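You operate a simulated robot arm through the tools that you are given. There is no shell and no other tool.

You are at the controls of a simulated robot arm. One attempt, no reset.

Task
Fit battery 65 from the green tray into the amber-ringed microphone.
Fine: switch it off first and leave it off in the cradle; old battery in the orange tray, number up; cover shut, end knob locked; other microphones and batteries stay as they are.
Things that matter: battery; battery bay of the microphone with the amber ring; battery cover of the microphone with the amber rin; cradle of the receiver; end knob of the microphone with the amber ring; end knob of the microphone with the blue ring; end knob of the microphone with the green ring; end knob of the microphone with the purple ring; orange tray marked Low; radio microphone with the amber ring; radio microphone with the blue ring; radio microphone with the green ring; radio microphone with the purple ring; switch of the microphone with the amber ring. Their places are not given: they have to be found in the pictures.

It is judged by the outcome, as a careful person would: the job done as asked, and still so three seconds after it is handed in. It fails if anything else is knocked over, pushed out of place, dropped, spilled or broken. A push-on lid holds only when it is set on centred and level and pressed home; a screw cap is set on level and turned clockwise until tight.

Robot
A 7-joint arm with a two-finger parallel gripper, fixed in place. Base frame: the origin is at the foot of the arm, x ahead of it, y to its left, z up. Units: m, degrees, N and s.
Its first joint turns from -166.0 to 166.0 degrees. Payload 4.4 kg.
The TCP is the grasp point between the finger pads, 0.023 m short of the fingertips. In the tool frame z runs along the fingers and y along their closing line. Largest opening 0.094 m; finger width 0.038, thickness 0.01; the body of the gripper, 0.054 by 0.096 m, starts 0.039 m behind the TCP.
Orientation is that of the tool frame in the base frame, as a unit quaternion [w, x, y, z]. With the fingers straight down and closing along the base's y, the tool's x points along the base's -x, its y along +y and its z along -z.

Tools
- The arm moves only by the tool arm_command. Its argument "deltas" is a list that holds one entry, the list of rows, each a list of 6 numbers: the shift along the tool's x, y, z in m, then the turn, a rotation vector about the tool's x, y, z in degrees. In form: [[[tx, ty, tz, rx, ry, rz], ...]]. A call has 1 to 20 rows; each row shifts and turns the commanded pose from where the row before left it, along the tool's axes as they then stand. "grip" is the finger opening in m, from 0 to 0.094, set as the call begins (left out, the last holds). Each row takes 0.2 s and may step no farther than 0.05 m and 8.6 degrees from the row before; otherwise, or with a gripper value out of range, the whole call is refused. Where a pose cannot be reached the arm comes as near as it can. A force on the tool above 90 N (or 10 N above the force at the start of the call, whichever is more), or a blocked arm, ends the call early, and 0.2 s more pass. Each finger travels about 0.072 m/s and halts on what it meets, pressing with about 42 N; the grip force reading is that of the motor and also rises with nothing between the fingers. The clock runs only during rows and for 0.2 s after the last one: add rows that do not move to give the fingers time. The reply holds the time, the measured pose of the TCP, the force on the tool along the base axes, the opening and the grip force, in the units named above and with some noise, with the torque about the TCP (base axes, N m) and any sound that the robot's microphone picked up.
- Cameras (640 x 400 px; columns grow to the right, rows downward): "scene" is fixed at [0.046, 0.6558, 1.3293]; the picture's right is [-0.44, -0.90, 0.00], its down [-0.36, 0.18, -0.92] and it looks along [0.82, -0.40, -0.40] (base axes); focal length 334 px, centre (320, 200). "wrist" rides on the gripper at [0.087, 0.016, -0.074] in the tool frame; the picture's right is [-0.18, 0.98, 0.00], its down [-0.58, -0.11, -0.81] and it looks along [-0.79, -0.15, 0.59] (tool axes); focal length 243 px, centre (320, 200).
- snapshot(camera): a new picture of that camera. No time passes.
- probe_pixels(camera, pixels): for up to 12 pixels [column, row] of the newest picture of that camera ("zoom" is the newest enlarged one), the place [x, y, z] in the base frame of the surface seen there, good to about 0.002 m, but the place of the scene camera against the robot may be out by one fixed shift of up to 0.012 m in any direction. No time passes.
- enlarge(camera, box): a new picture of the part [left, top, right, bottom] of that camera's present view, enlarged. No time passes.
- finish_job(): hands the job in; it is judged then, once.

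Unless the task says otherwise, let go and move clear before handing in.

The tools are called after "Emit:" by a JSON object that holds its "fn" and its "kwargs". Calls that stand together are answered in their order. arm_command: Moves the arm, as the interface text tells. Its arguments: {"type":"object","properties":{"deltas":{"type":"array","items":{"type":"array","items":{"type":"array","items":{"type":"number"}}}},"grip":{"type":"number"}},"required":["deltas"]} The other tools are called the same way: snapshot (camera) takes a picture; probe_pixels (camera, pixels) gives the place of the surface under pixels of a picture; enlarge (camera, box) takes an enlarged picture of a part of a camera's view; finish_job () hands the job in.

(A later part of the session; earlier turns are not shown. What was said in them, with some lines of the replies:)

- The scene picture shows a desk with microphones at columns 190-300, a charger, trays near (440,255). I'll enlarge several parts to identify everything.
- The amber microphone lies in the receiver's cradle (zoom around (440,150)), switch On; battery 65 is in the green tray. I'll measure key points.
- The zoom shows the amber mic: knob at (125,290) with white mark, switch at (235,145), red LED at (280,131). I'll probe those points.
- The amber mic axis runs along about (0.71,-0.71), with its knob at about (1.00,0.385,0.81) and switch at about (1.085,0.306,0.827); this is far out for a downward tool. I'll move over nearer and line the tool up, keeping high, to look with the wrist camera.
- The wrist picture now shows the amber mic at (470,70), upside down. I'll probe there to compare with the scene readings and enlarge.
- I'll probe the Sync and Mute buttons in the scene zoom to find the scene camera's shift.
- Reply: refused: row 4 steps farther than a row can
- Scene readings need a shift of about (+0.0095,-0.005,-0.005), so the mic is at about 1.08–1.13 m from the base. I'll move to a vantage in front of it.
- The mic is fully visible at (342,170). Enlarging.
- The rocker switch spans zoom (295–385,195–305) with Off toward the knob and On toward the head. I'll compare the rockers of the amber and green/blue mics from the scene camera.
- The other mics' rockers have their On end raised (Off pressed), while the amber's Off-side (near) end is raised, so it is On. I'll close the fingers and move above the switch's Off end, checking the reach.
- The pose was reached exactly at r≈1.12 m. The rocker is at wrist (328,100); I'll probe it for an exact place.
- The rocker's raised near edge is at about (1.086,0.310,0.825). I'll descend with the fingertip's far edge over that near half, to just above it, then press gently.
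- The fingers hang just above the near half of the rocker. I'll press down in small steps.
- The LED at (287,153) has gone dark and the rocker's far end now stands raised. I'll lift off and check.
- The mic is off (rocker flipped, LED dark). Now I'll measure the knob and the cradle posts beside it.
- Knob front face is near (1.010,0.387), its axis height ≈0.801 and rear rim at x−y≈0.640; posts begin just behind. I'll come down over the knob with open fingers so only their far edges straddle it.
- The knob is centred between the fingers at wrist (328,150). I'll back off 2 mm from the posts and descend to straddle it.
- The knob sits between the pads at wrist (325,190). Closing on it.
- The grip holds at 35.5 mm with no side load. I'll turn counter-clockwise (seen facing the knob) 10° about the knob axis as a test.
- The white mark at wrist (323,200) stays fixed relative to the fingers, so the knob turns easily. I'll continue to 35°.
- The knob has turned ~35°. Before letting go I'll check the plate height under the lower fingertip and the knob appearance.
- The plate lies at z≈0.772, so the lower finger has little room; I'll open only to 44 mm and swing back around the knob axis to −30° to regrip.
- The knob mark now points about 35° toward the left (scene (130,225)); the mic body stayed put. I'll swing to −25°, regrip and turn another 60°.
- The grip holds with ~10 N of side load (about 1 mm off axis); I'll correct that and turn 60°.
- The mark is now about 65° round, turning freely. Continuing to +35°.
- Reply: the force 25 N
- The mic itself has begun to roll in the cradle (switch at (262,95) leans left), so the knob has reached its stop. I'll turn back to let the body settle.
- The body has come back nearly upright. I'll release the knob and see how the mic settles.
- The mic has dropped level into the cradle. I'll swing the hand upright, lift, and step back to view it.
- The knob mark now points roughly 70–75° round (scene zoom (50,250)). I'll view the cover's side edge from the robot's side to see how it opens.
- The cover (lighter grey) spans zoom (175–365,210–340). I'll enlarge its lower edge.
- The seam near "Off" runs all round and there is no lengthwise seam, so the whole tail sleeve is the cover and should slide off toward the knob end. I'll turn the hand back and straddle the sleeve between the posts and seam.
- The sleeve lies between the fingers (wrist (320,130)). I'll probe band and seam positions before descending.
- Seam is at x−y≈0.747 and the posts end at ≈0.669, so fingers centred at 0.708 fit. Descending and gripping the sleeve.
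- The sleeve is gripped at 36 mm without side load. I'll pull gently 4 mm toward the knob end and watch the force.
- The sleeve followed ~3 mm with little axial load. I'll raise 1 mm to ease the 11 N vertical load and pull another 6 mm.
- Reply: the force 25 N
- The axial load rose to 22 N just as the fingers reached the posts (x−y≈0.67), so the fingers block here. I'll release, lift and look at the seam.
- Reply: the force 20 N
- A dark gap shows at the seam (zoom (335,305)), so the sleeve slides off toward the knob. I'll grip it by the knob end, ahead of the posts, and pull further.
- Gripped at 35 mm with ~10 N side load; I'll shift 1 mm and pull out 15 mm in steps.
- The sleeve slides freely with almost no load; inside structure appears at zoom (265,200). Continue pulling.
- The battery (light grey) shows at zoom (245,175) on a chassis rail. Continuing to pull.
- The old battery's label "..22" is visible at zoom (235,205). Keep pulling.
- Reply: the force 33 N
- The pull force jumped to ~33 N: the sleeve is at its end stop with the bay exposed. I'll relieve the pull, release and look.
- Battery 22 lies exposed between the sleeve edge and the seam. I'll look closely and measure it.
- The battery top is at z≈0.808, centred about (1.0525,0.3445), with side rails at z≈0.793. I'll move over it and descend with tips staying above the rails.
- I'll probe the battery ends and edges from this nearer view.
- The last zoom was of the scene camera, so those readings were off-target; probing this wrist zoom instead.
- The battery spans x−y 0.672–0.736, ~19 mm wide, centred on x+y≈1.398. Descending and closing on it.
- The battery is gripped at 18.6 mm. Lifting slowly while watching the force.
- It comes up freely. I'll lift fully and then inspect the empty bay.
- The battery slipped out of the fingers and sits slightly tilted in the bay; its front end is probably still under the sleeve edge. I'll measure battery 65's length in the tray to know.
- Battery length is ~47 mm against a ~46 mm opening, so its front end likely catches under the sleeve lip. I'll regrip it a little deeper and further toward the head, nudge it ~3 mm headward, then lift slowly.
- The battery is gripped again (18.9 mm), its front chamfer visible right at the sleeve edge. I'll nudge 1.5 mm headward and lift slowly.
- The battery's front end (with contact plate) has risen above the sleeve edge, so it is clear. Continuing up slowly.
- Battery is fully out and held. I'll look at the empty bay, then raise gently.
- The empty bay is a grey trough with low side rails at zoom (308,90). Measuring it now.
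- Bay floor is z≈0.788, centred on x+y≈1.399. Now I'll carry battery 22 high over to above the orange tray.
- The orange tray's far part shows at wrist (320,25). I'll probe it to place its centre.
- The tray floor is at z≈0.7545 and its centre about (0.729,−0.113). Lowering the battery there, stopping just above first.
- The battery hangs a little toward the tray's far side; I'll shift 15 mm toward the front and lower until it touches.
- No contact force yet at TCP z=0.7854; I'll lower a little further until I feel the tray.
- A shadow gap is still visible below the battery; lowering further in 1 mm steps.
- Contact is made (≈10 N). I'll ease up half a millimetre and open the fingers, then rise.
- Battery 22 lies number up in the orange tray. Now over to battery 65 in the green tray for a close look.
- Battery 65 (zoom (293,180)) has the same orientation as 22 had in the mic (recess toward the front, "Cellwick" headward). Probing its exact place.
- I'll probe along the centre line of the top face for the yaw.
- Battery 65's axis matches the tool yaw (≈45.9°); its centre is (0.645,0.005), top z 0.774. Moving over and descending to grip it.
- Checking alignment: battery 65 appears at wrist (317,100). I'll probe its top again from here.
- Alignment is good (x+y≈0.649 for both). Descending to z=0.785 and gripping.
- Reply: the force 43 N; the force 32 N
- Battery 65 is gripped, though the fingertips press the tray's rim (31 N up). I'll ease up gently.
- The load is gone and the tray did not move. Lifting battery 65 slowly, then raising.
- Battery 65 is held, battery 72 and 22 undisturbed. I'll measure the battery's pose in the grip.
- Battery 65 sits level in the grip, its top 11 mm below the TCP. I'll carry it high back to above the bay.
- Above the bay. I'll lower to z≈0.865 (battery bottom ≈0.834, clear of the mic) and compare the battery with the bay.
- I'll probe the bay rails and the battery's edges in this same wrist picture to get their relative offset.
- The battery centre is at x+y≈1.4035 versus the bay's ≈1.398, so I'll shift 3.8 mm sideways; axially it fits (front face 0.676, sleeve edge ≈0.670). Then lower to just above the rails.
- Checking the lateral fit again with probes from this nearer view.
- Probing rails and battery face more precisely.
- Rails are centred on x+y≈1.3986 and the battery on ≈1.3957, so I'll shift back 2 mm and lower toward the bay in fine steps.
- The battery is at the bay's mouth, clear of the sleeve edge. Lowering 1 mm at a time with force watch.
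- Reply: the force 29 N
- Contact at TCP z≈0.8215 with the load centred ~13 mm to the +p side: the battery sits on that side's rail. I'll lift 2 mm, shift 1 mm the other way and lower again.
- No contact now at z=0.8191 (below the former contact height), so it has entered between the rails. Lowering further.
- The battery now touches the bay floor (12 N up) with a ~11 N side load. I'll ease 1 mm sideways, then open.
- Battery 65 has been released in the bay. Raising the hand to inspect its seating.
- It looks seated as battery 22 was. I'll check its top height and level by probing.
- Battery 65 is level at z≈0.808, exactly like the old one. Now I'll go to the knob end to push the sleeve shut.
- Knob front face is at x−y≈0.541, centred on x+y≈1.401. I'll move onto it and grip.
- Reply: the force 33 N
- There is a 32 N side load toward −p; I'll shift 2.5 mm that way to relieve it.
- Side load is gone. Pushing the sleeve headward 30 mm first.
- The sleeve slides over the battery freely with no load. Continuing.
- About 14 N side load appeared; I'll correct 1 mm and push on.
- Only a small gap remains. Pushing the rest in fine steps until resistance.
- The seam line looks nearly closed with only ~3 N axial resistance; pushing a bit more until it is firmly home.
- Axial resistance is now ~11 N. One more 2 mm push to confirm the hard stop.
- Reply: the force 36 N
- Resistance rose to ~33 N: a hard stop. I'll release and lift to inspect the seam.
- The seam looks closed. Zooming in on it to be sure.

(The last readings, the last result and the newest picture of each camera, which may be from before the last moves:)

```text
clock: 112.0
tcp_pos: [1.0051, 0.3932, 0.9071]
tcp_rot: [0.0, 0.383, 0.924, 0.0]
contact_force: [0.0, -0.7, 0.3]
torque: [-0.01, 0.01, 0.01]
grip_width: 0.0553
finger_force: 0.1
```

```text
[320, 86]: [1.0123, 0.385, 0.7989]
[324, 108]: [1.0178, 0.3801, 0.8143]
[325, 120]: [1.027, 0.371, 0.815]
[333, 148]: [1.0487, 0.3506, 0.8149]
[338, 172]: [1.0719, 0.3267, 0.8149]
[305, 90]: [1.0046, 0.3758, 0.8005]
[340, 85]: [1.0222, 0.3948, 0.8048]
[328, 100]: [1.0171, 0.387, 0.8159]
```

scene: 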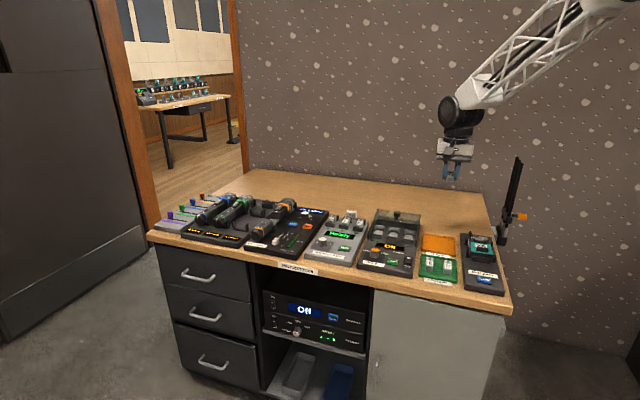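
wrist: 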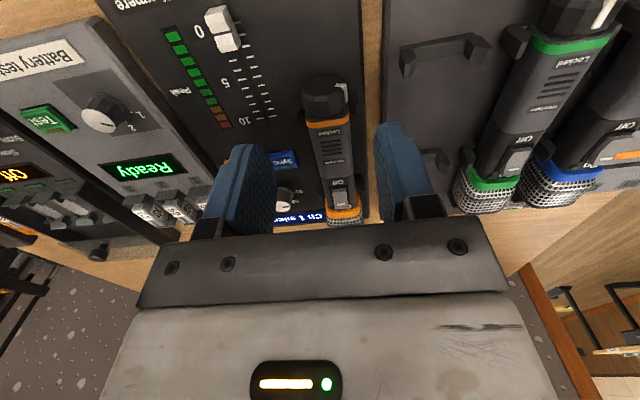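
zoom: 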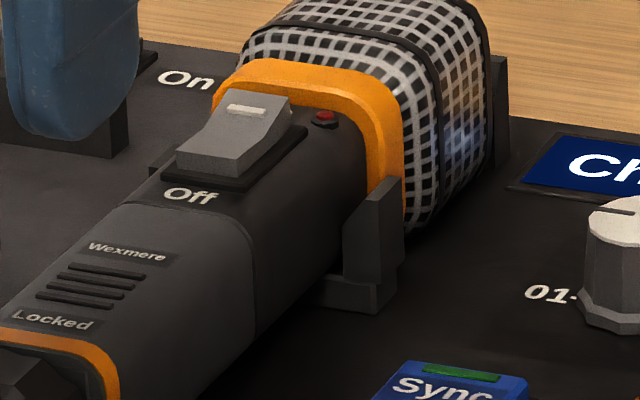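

The cover is fully shut, flush at the seam. The knob mark is ~90° round; now I'll go back to the knob to turn it clockwise to Locked.

Emit:
{"fn": "arm_command", "kwargs": {"deltas": [[[0.002, -0.0016, 0.03, 0, 0, 0], [0, 0, 0.03, 0, 0, 0], [0, 0, 0.02, 0, 0, 0], [0, 0, 0.0136, 0, 0, 0], [0, 0, 0, 0, 0, 0]]], "grip": 0.05}}

Emit:
{"fn": "arm_command", "kwargs": {"deltas": [[[0, 0.00109, 5e-05, 5, 0, 0], [0, 0.00109, 5e-05, 5, 0, 0], [0, 0.00109, 5e-05, 5, 0, 0], [0, 0.00109, 5e-05, 5, 0, 0], [0, 0.00109, 5e-05, 5, 0, 0], [0, 0.00109, 5e-05, 5, 0, 0], [0, 0, 0, 0, 0, 0]]], "grip": 0.044}}

Emit:
{"fn": "snapshot", "kwargs": {"camera": "wrist"}}

Emit:
{"fn": "enlarge", "kwargs": {"camera": "wrist", "box": [250, 110, 410, 230]}}

Emit:
{"fn": "enlarge", "kwargs": {"camera": "scene", "box": [255, 195, 315, 245]}}

```text
clock: 113.2
tcp_pos: [1.0033, 0.3917, 0.8153]
tcp_rot: [0.0, 0.383, 0.924, 0.0]
contact_force: [-0.5, -0.2, 0.0]
torque: [-0.02, -0.01, 0.01]
grip_width: 0.0497
finger_force: 0.1
```

```text
clock: 114.8
tcp_pos: [1.0058, 0.3982, 0.8136]
tcp_rot: [-0.099, 0.37, 0.892, -0.239]
contact_force: [0.3, 0.1, -0.2]
torque: [0.0, -0.04, 0.03]
grip_width: 0.0438
finger_force: 0.0
```

```text
taken
```

wrist: 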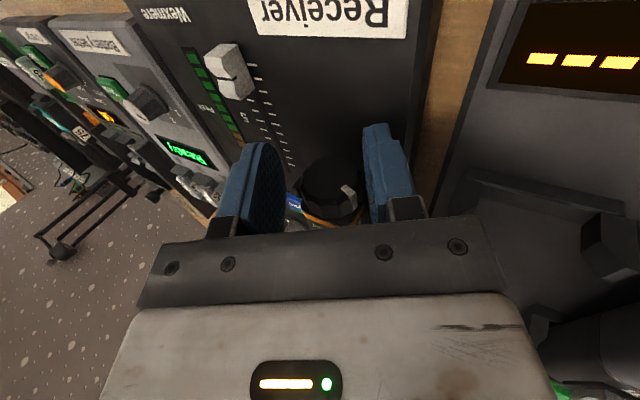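

```text
3.33 times, centred on (330, 170) of wrist
```

zoom: 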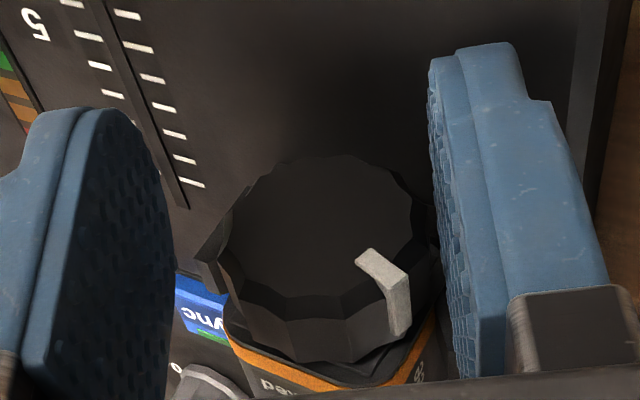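

```text
8.00 times, centred on (285, 220) of scene
```

zoom: 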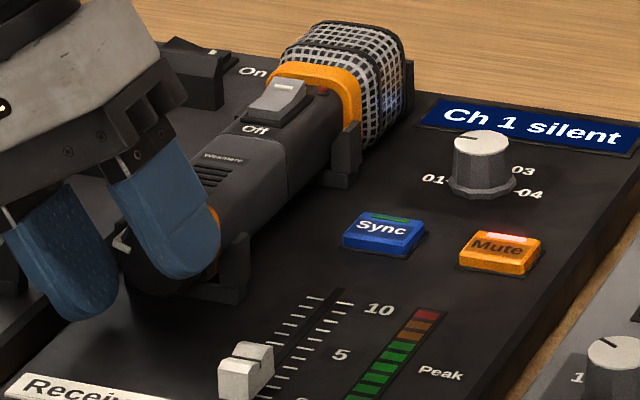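

The mark shows ~60° beyond the hand's axis, so the knob is at 90°. The knob sits ~2.5 mm off the finger centre; I'll correct and close on it.

Emit:
{"fn": "arm_command", "kwargs": {"deltas": [[[0, 0.0018, 0.0015, 0, 0, 0], [0, 0, 0, 0, 0, 0]]]}}

Emit:
{"fn": "arm_command", "kwargs": {"deltas": [[[0, 0, 0, 0, 0, 0], [0, 0, 0, 0, 0, 0]]], "grip": 0.02}}

Emit:
{"fn": "enlarge", "kwargs": {"camera": "scene", "box": [255, 195, 315, 245]}}

```text
clock: 115.4
tcp_pos: [1.0051, 0.3981, 0.8125]
tcp_rot: [-0.1, 0.37, 0.892, -0.239]
contact_force: [0.4, 0.3, -0.3]
torque: [-0.02, -0.02, 0.02]
grip_width: 0.0441
finger_force: 0.1
```

```text
clock: 116.0
tcp_pos: [1.007, 0.399, 0.8107]
tcp_rot: [-0.099, 0.37, 0.892, -0.239]
contact_force: [-0.7, 0.1, -0.5]
torque: [0.01, -0.06, 0.0]
grip_width: 0.0347
finger_force: 41.9
```

```text
8.00 times, centred on (285, 220) of scene
```

zoom: 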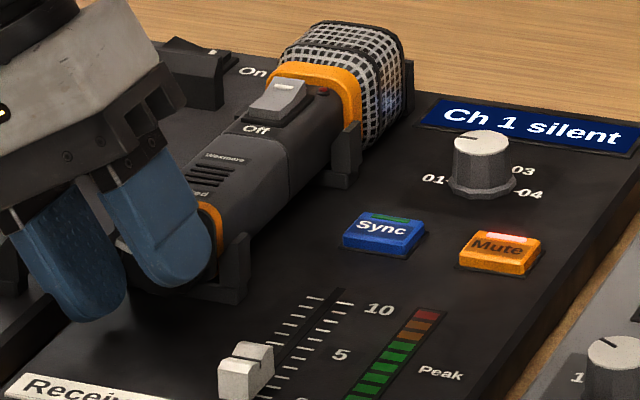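

Gripped cleanly with no side load. Turning clockwise 30° and checking that the body stays still.

Emit:
{"fn": "arm_command", "kwargs": {"deltas": [[[0, -0.00109, 5e-05, -5, 0, 0], [0, -0.00109, 5e-05, -5, 0, 0], [0, -0.00109, 5e-05, -5, 0, 0], [0, -0.00109, 5e-05, -5, 0, 0], [0, -0.00109, 5e-05, -5, 0, 0], [0, -0.00109, 5e-05, -5, 0, 0], [0, 0, 0, 0, 0, 0]]]}}

Emit:
{"fn": "enlarge", "kwargs": {"camera": "scene", "box": [255, 195, 315, 245]}}

Emit:
{"fn": "snapshot", "kwargs": {"camera": "wrist"}}

```text
clock: 117.6
tcp_pos: [1.0021, 0.3935, 0.812]
tcp_rot: [0.0, 0.382, 0.924, 0.001]
contact_force: [-6.4, 0.2, 8.8]
torque: [-0.26, -0.14, -0.22]
grip_width: 0.035
finger_force: 41.9
```

```text
8.00 times, centred on (285, 220) of scene
```

zoom: 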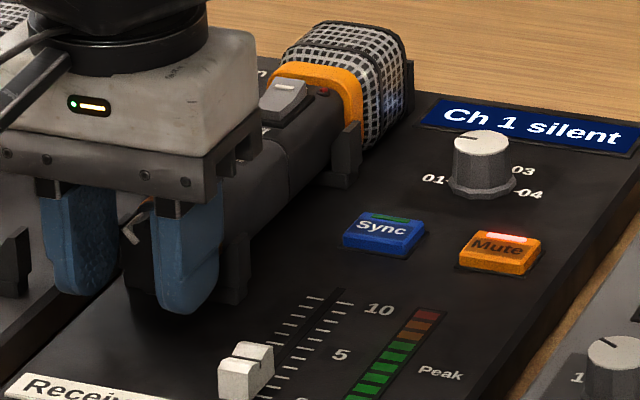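

```text
taken
```

wrist: 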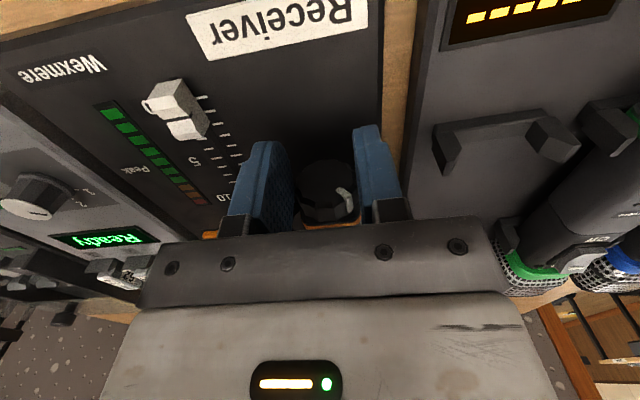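

The knob turned 30° (mark at wrist (345,200)), body still. Continue another 30°.

Emit:
{"fn": "arm_command", "kwargs": {"deltas": [[[0, 0, -0.0007, 0, 0, 0], [0, -0.00109, 5e-05, -5, 0, 0], [0, -0.00109, 5e-05, -5, 0, 0], [0, -0.00109, 5e-05, -5, 0, 0], [0, -0.00109, 5e-05, -5, 0, 0], [0, -0.00109, 5e-05, -5, 0, 0], [0, -0.00109, 5e-05, -5, 0, 0], [0, 0, 0, 0, 0, 0]]]}}

Emit:
{"fn": "enlarge", "kwargs": {"camera": "scene", "box": [255, 195, 315, 245]}}

Emit:
{"fn": "snapshot", "kwargs": {"camera": "wrist"}}

```text
clock: 119.4
tcp_pos: [0.9983, 0.389, 0.8109]
tcp_rot: [0.099, 0.37, 0.892, 0.239]
contact_force: [-2.8, -0.6, 3.2]
torque: [-0.46, -0.39, -0.43]
grip_width: 0.0349
finger_force: 41.8
```

```text
8.00 times, centred on (285, 220) of scene
```

zoom: 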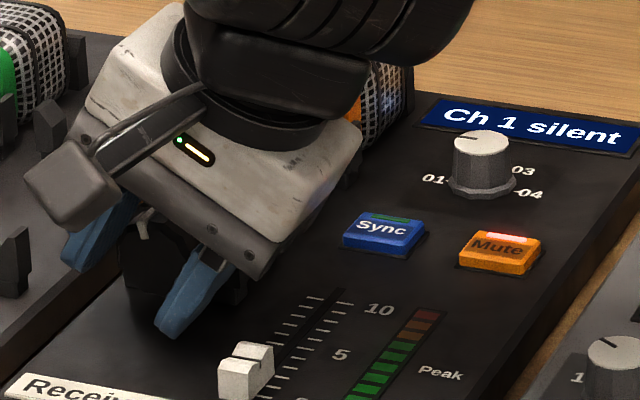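

```text
taken
```

wrist: 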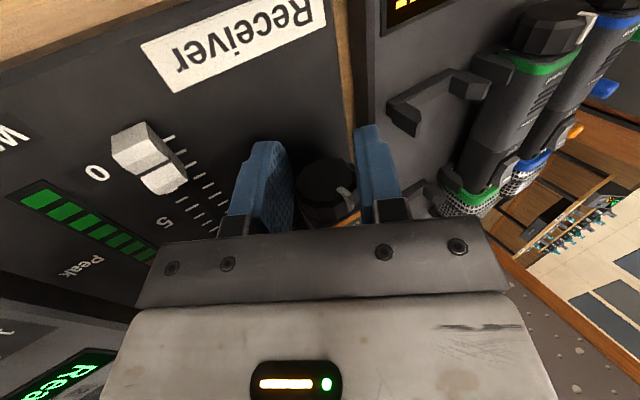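

The mark is now near ~30° from the top. I'll release, swing the hand upright and regrip for the last 30°.

Emit:
{"fn": "arm_command", "kwargs": {"deltas": [[[0, 0, 0, 0, 0, 0], [0, 0.00109, 5e-05, 5, 0, 0], [0, 0.00109, 5e-05, 5, 0, 0], [0, 0.00109, 5e-05, 5, 0, 0], [0, 0.00109, 5e-05, 5, 0, 0], [0, 0.00109, 5e-05, 5, 0, 0], [0, 0.00109, 5e-05, 5, 0, 0], [0, 0, 0, 0, 0, 0]]], "grip": 0.044}}

Emit:
{"fn": "enlarge", "kwargs": {"camera": "scene", "box": [255, 195, 315, 245]}}

Emit:
{"fn": "snapshot", "kwargs": {"camera": "wrist"}}

Emit:
{"fn": "enlarge", "kwargs": {"camera": "wrist", "box": [250, 110, 410, 230]}}

```text
clock: 121.2
tcp_pos: [1.0023, 0.3927, 0.8117]
tcp_rot: [0.0, 0.383, 0.924, 0.0]
contact_force: [-0.4, -0.8, -0.3]
torque: [0.05, 0.02, 0.01]
grip_width: 0.0441
finger_force: 0.1
```

```text
8.00 times, centred on (285, 220) of scene
```

zoom: 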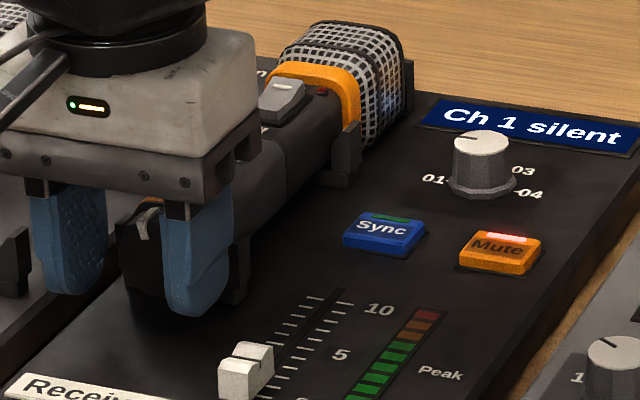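

```text
taken
```

wrist: 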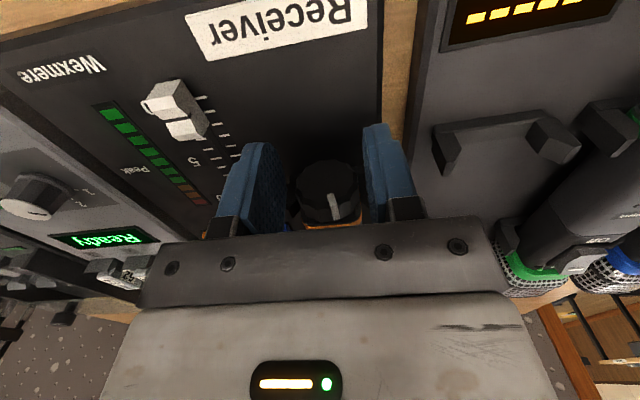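

```text
3.33 times, centred on (330, 170) of wrist
```

zoom: 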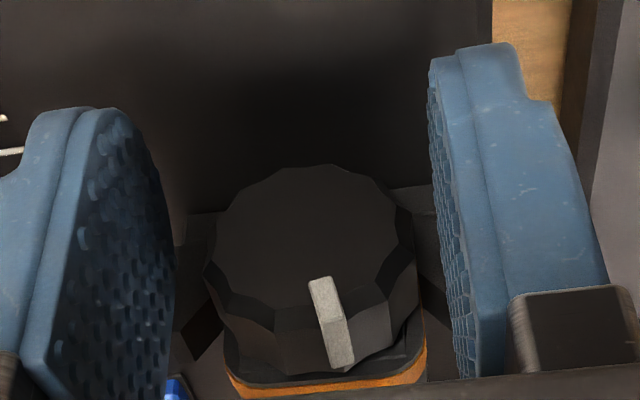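

The mark is now only ~15° from the top. I'll swing to +15°, grip, and turn the last part to the stop.

Emit:
{"fn": "arm_command", "kwargs": {"deltas": [[[0, 0.00109, 5e-05, 5, 0, 0], [0, 0.00109, 5e-05, 5, 0, 0], [0, 0.00109, 5e-05, 5, 0, 0], [0, 0, 0, 0, 0, 0]]], "grip": 0.044}}

Emit:
{"fn": "arm_command", "kwargs": {"deltas": [[[0, 0, 0, 0, 0, 0], [0, 0, 0, 0, 0, 0], [0, 0, 0, 0, 0, 0]]], "grip": 0.02}}

Emit:
{"fn": "arm_command", "kwargs": {"deltas": [[[0, -0.00087, 4e-05, -4, 0, 0], [0, -0.00087, 4e-05, -4, 0, 0], [0, -0.00087, 4e-05, -4, 0, 0], [0, 0, 0, 0, 0, 0]]]}}

Emit:
{"fn": "snapshot", "kwargs": {"camera": "wrist"}}

Emit:
{"fn": "enlarge", "kwargs": {"camera": "scene", "box": [255, 195, 315, 245]}}

```text
clock: 122.2
tcp_pos: [1.0038, 0.3943, 0.8105]
tcp_rot: [-0.051, 0.379, 0.916, -0.121]
contact_force: [-0.5, 0.2, -0.2]
torque: [-0.01, 0.02, 0.0]
grip_width: 0.0439
finger_force: 0.2
```

```text
clock: 123.0
tcp_pos: [1.0035, 0.3948, 0.8103]
tcp_rot: [-0.05, 0.38, 0.916, -0.12]
contact_force: [-1.1, -0.6, -0.2]
torque: [0.04, 0.02, -0.16]
grip_width: 0.0354
finger_force: 41.9
```

```text
clock: 124.0
tcp_pos: [1.0021, 0.3941, 0.8129]
tcp_rot: [-0.01, 0.383, 0.923, -0.023]
contact_force: [-1.7, -0.7, -0.6]
torque: [-0.08, -0.04, -0.24]
grip_width: 0.0354
finger_force: 42.1
```

```text
taken
```

wrist: 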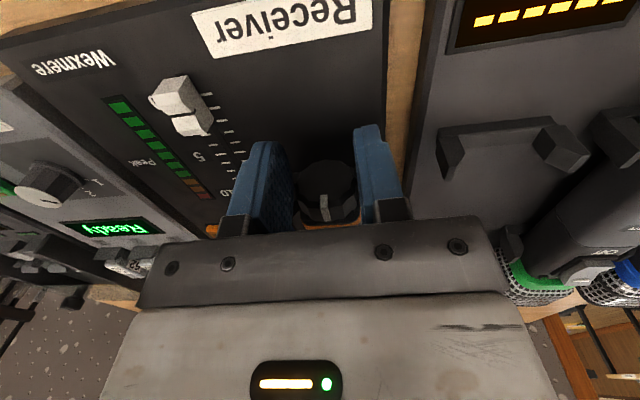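

```text
8.00 times, centred on (285, 220) of scene
```

zoom: 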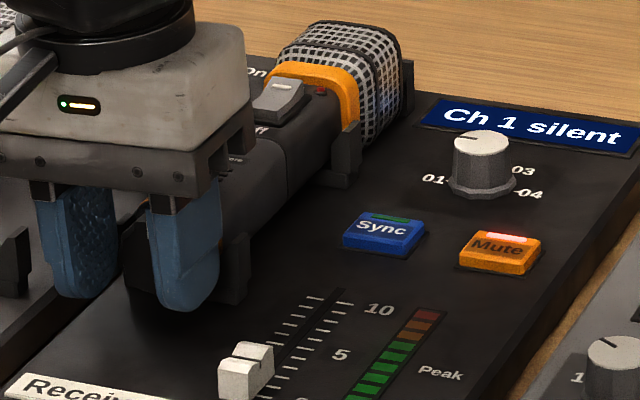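

The mark at wrist (323,205) nearly matches the original. Turning a few degrees more to feel the stop.

Emit:
{"fn": "arm_command", "kwargs": {"deltas": [[[0, -0.00065, 2e-05, -3, 0, 0], [0, 0, 0, 0, 0, 0]]]}}

Emit:
{"fn": "arm_command", "kwargs": {"deltas": [[[0, -0.00065, 2e-05, -3, 0, 0], [0, 0, 0, 0, 0, 0]]]}}

Emit:
{"fn": "arm_command", "kwargs": {"deltas": [[[0, -0.00065, 2e-05, -3, 0, 0], [0, 0, 0, 0, 0, 0]]]}}

Emit:
{"fn": "enlarge", "kwargs": {"camera": "scene", "box": [255, 195, 315, 245]}}

```text
clock: 124.6
tcp_pos: [1.0016, 0.3931, 0.8127]
tcp_rot: [0.001, 0.382, 0.924, 0.002]
contact_force: [-3.0, 1.1, 3.5]
torque: [-0.46, -0.14, -0.21]
grip_width: 0.0353
finger_force: 42.0
```

```text
clock: 125.2
tcp_pos: [1.0014, 0.3929, 0.8135]
tcp_rot: [0.01, 0.383, 0.923, 0.024]
contact_force: [-11.9, -2.6, 12.0]
torque: [-0.52, 0.24, -0.32]
grip_width: 0.0353
finger_force: 42.1
```

```text
clock: 125.8
tcp_pos: [1.0, 0.3917, 0.8113]
tcp_rot: [0.02, 0.383, 0.922, 0.048]
contact_force: [-9.3, -0.5, 5.8]
torque: [-0.18, 0.39, -0.16]
grip_width: 0.0353
finger_force: 42.0
```

```text
8.00 times, centred on (285, 220) of scene
```

zoom: 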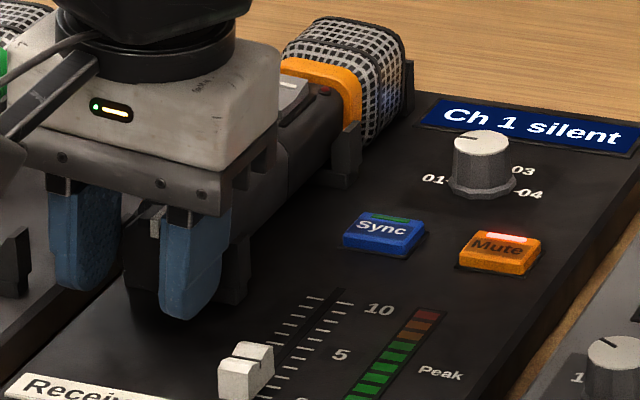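

A ~0.5 N·m reaction about the knob axis shows it is at the locked stop. I'll release and look.

Emit:
{"fn": "arm_command", "kwargs": {"deltas": [[[0, 0.00065, 2e-05, 3, 0, 0], [0, 0, 0, 0, 0, 0]]]}}

Emit:
{"fn": "arm_command", "kwargs": {"deltas": [[[0, 0, 0, 0, 0, 0], [0, 0.00065, 2e-05, 3, 0, 0], [0, 0, -0.03, 0, 0, 0], [0.01, 0, -0.04, 0, 0, 0], [0.02, 0, -0.03, 0, 0, 0], [0.03, 0, 0, 0, 0, 0], [0, 0, 0, 0, 0, 0]]], "grip": 0.055}}

Emit:
{"fn": "snapshot", "kwargs": {"camera": "wrist"}}

Emit:
{"fn": "enlarge", "kwargs": {"camera": "wrist", "box": [290, 80, 390, 220]}}

Emit:
{"fn": "enlarge", "kwargs": {"camera": "scene", "box": [260, 200, 305, 240]}}

```text
clock: 126.4
tcp_pos: [1.0022, 0.3929, 0.8109]
tcp_rot: [0.01, 0.382, 0.924, 0.024]
contact_force: [-2.8, 2.8, 0.2]
torque: [0.17, 0.2, 0.0]
grip_width: 0.0354
finger_force: 42.2
```

```text
clock: 128.0
tcp_pos: [0.9578, 0.4376, 0.91]
tcp_rot: [0.0, 0.383, 0.924, -0.001]
contact_force: [0.0, -0.3, 0.1]
torque: [0.01, 0.03, 0.0]
grip_width: 0.0548
finger_force: 0.1
```

```text
taken
```

wrist: 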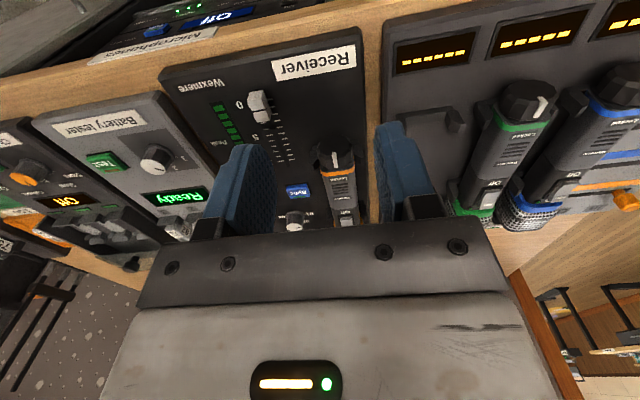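

```text
2.86 times, centred on (340, 150) of wrist
```

zoom: 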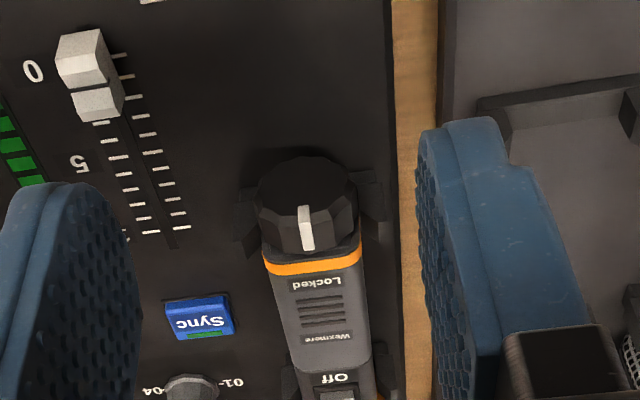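

```text
10.00 times, centred on (282, 220) of scene
```

zoom: 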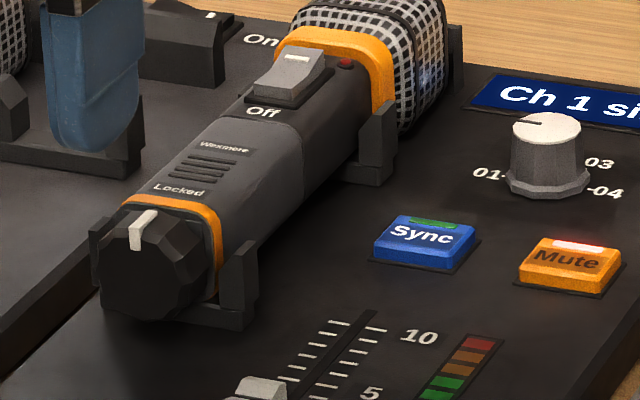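

The mark points up again at "Locked". I'll compare with the same crop as at the start for an exact check.

Emit:
{"fn": "enlarge", "kwargs": {"camera": "scene", "box": [265, 205, 295, 235]}}

Emit:
{"fn": "enlarge", "kwargs": {"camera": "wrist", "box": [310, 130, 375, 180]}}

Emit:
{"fn": "enlarge", "kwargs": {"camera": "scene", "box": [150, 180, 330, 280]}}

```text
13.33 times, centred on (280, 220) of scene
```

zoom: 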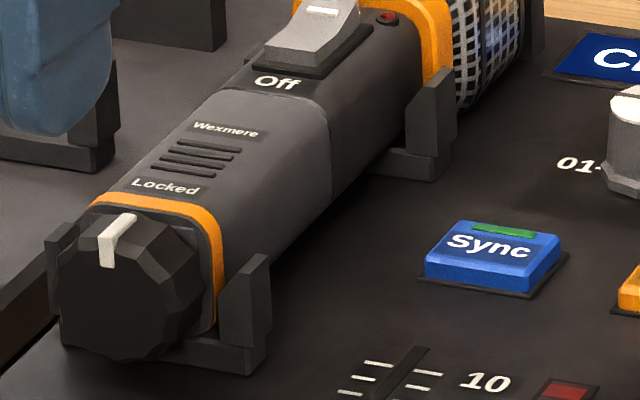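

```text
8.00 times, centred on (342, 155) of wrist
```

zoom: 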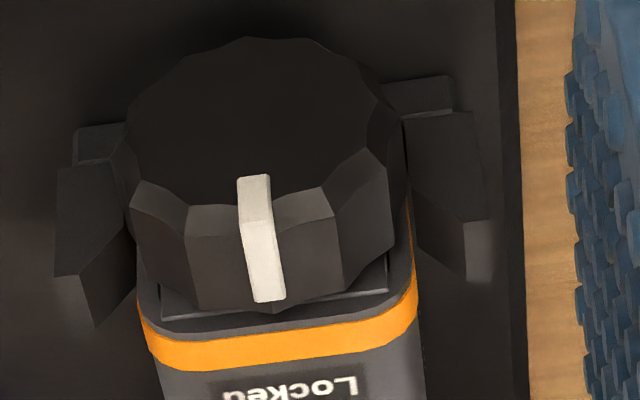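

```text
3.56 times, centred on (240, 230) of scene
```

zoom: 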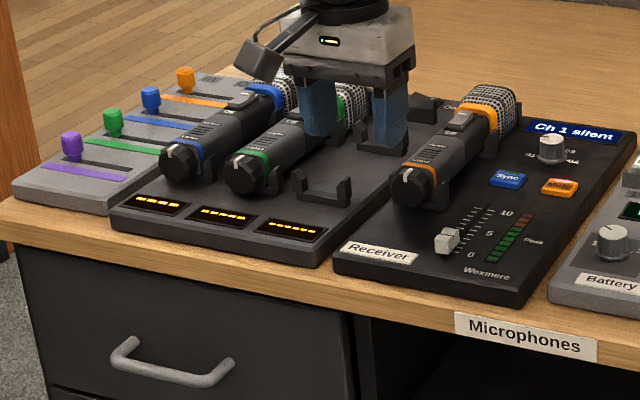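

The knob and mark match the starting "Locked" picture, LED dark, switch at Off. I'll retreat the arm high and clear, then do a last check.

Emit:
{"fn": "arm_command", "kwargs": {"deltas": [[[0, 0, -0.04, 0, 0, 0], [0, 0, -0.04, 0, 0, 0], [0, -0.04, -0.02, 0, 0, 0], [0, -0.045, 0, 0, 0, 0], [0, -0.045, 0, 0, 0, 0], [0, -0.045, 0, 0, 0, 0], [0, -0.045, 0, 0, 0, 0], [0, -0.045, 0, 0, 0, 0], [0, 0, 0, 0, 0, 0], [0, 0, 0, 0, 0, 0]]]}}

Emit:
{"fn": "snapshot", "kwargs": {"camera": "scene"}}

Emit:
{"fn": "enlarge", "kwargs": {"camera": "scene", "box": [255, 195, 315, 245]}}

Emit:
{"fn": "enlarge", "kwargs": {"camera": "scene", "box": [400, 210, 520, 300]}}

Emit:
{"fn": "enlarge", "kwargs": {"camera": "scene", "box": [150, 180, 330, 280]}}

```text
clock: 130.2
tcp_pos: [0.7696, 0.2498, 1.0099]
tcp_rot: [0.0, 0.382, 0.924, 0.0]
contact_force: [0.3, 0.3, 0.3]
torque: [-0.01, 0.02, -0.01]
grip_width: 0.0551
finger_force: 0.0
```

```text
taken
```

scene: 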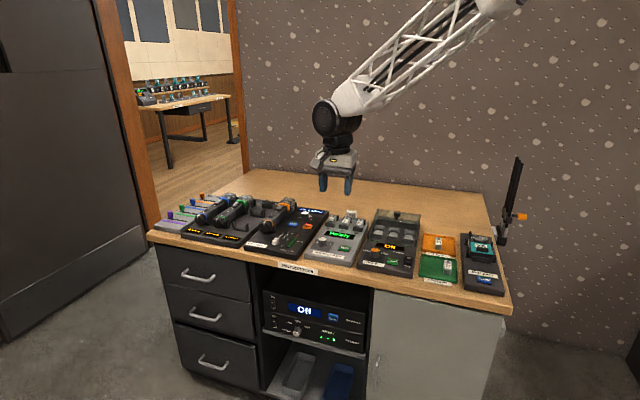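

```text
8.00 times, centred on (285, 220) of scene
```

zoom: 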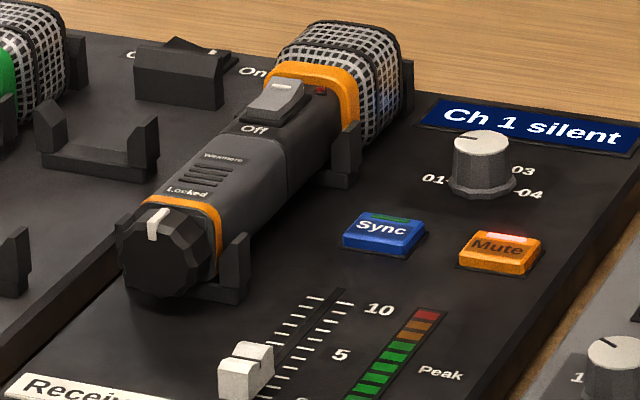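

```text
4.44 times, centred on (460, 255) of scene
```

zoom: 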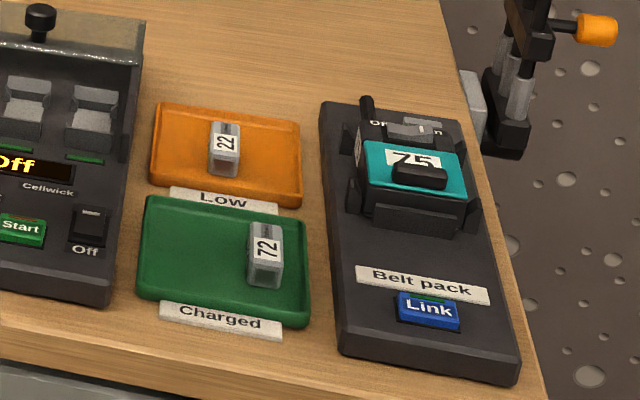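

```text
3.56 times, centred on (240, 230) of scene
```

zoom: 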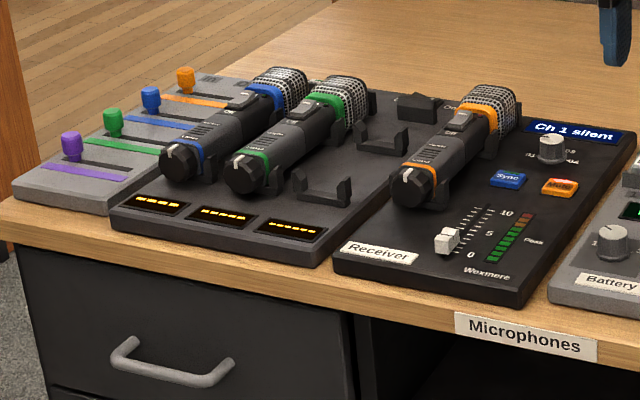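

The final pictures show the amber mic in its cradle, off (dark LED, rocker at Off), cover shut and knob mark at Locked. Battery 22 lies number up in the orange tray, 72 and the other mics are unchanged, and the arm is clear, so I'm handing in.

Emit:
{"fn": "finish_job", "kwargs": {}}

```text
The job is handed in.
```

Battery 65 is now in the amber-ringed microphone, and the job is handed in.

- **Microphone:** I switched it off first. It lies in the receiver's cradle with its light dark and its switch at Off.
- **Cover and knob:** The cover is shut flush, and the end knob is turned to its stop with the mark at "Locked". I did not tug on the cover afterwards to test the lock.
- **Old battery:** Battery 22 is in the orange tray, number up. It slipped from the fingers on the first try and fell back into the bay; the second try took it out cleanly.
- **Other items:** Battery 72 and the blue and green microphones look as they did at the start. I never saw the purple microphone in any picture, so I can't confirm anything about it. The fingertips pressed the green tray with about 30–38 N while picking up battery 65, but the tray did not move.
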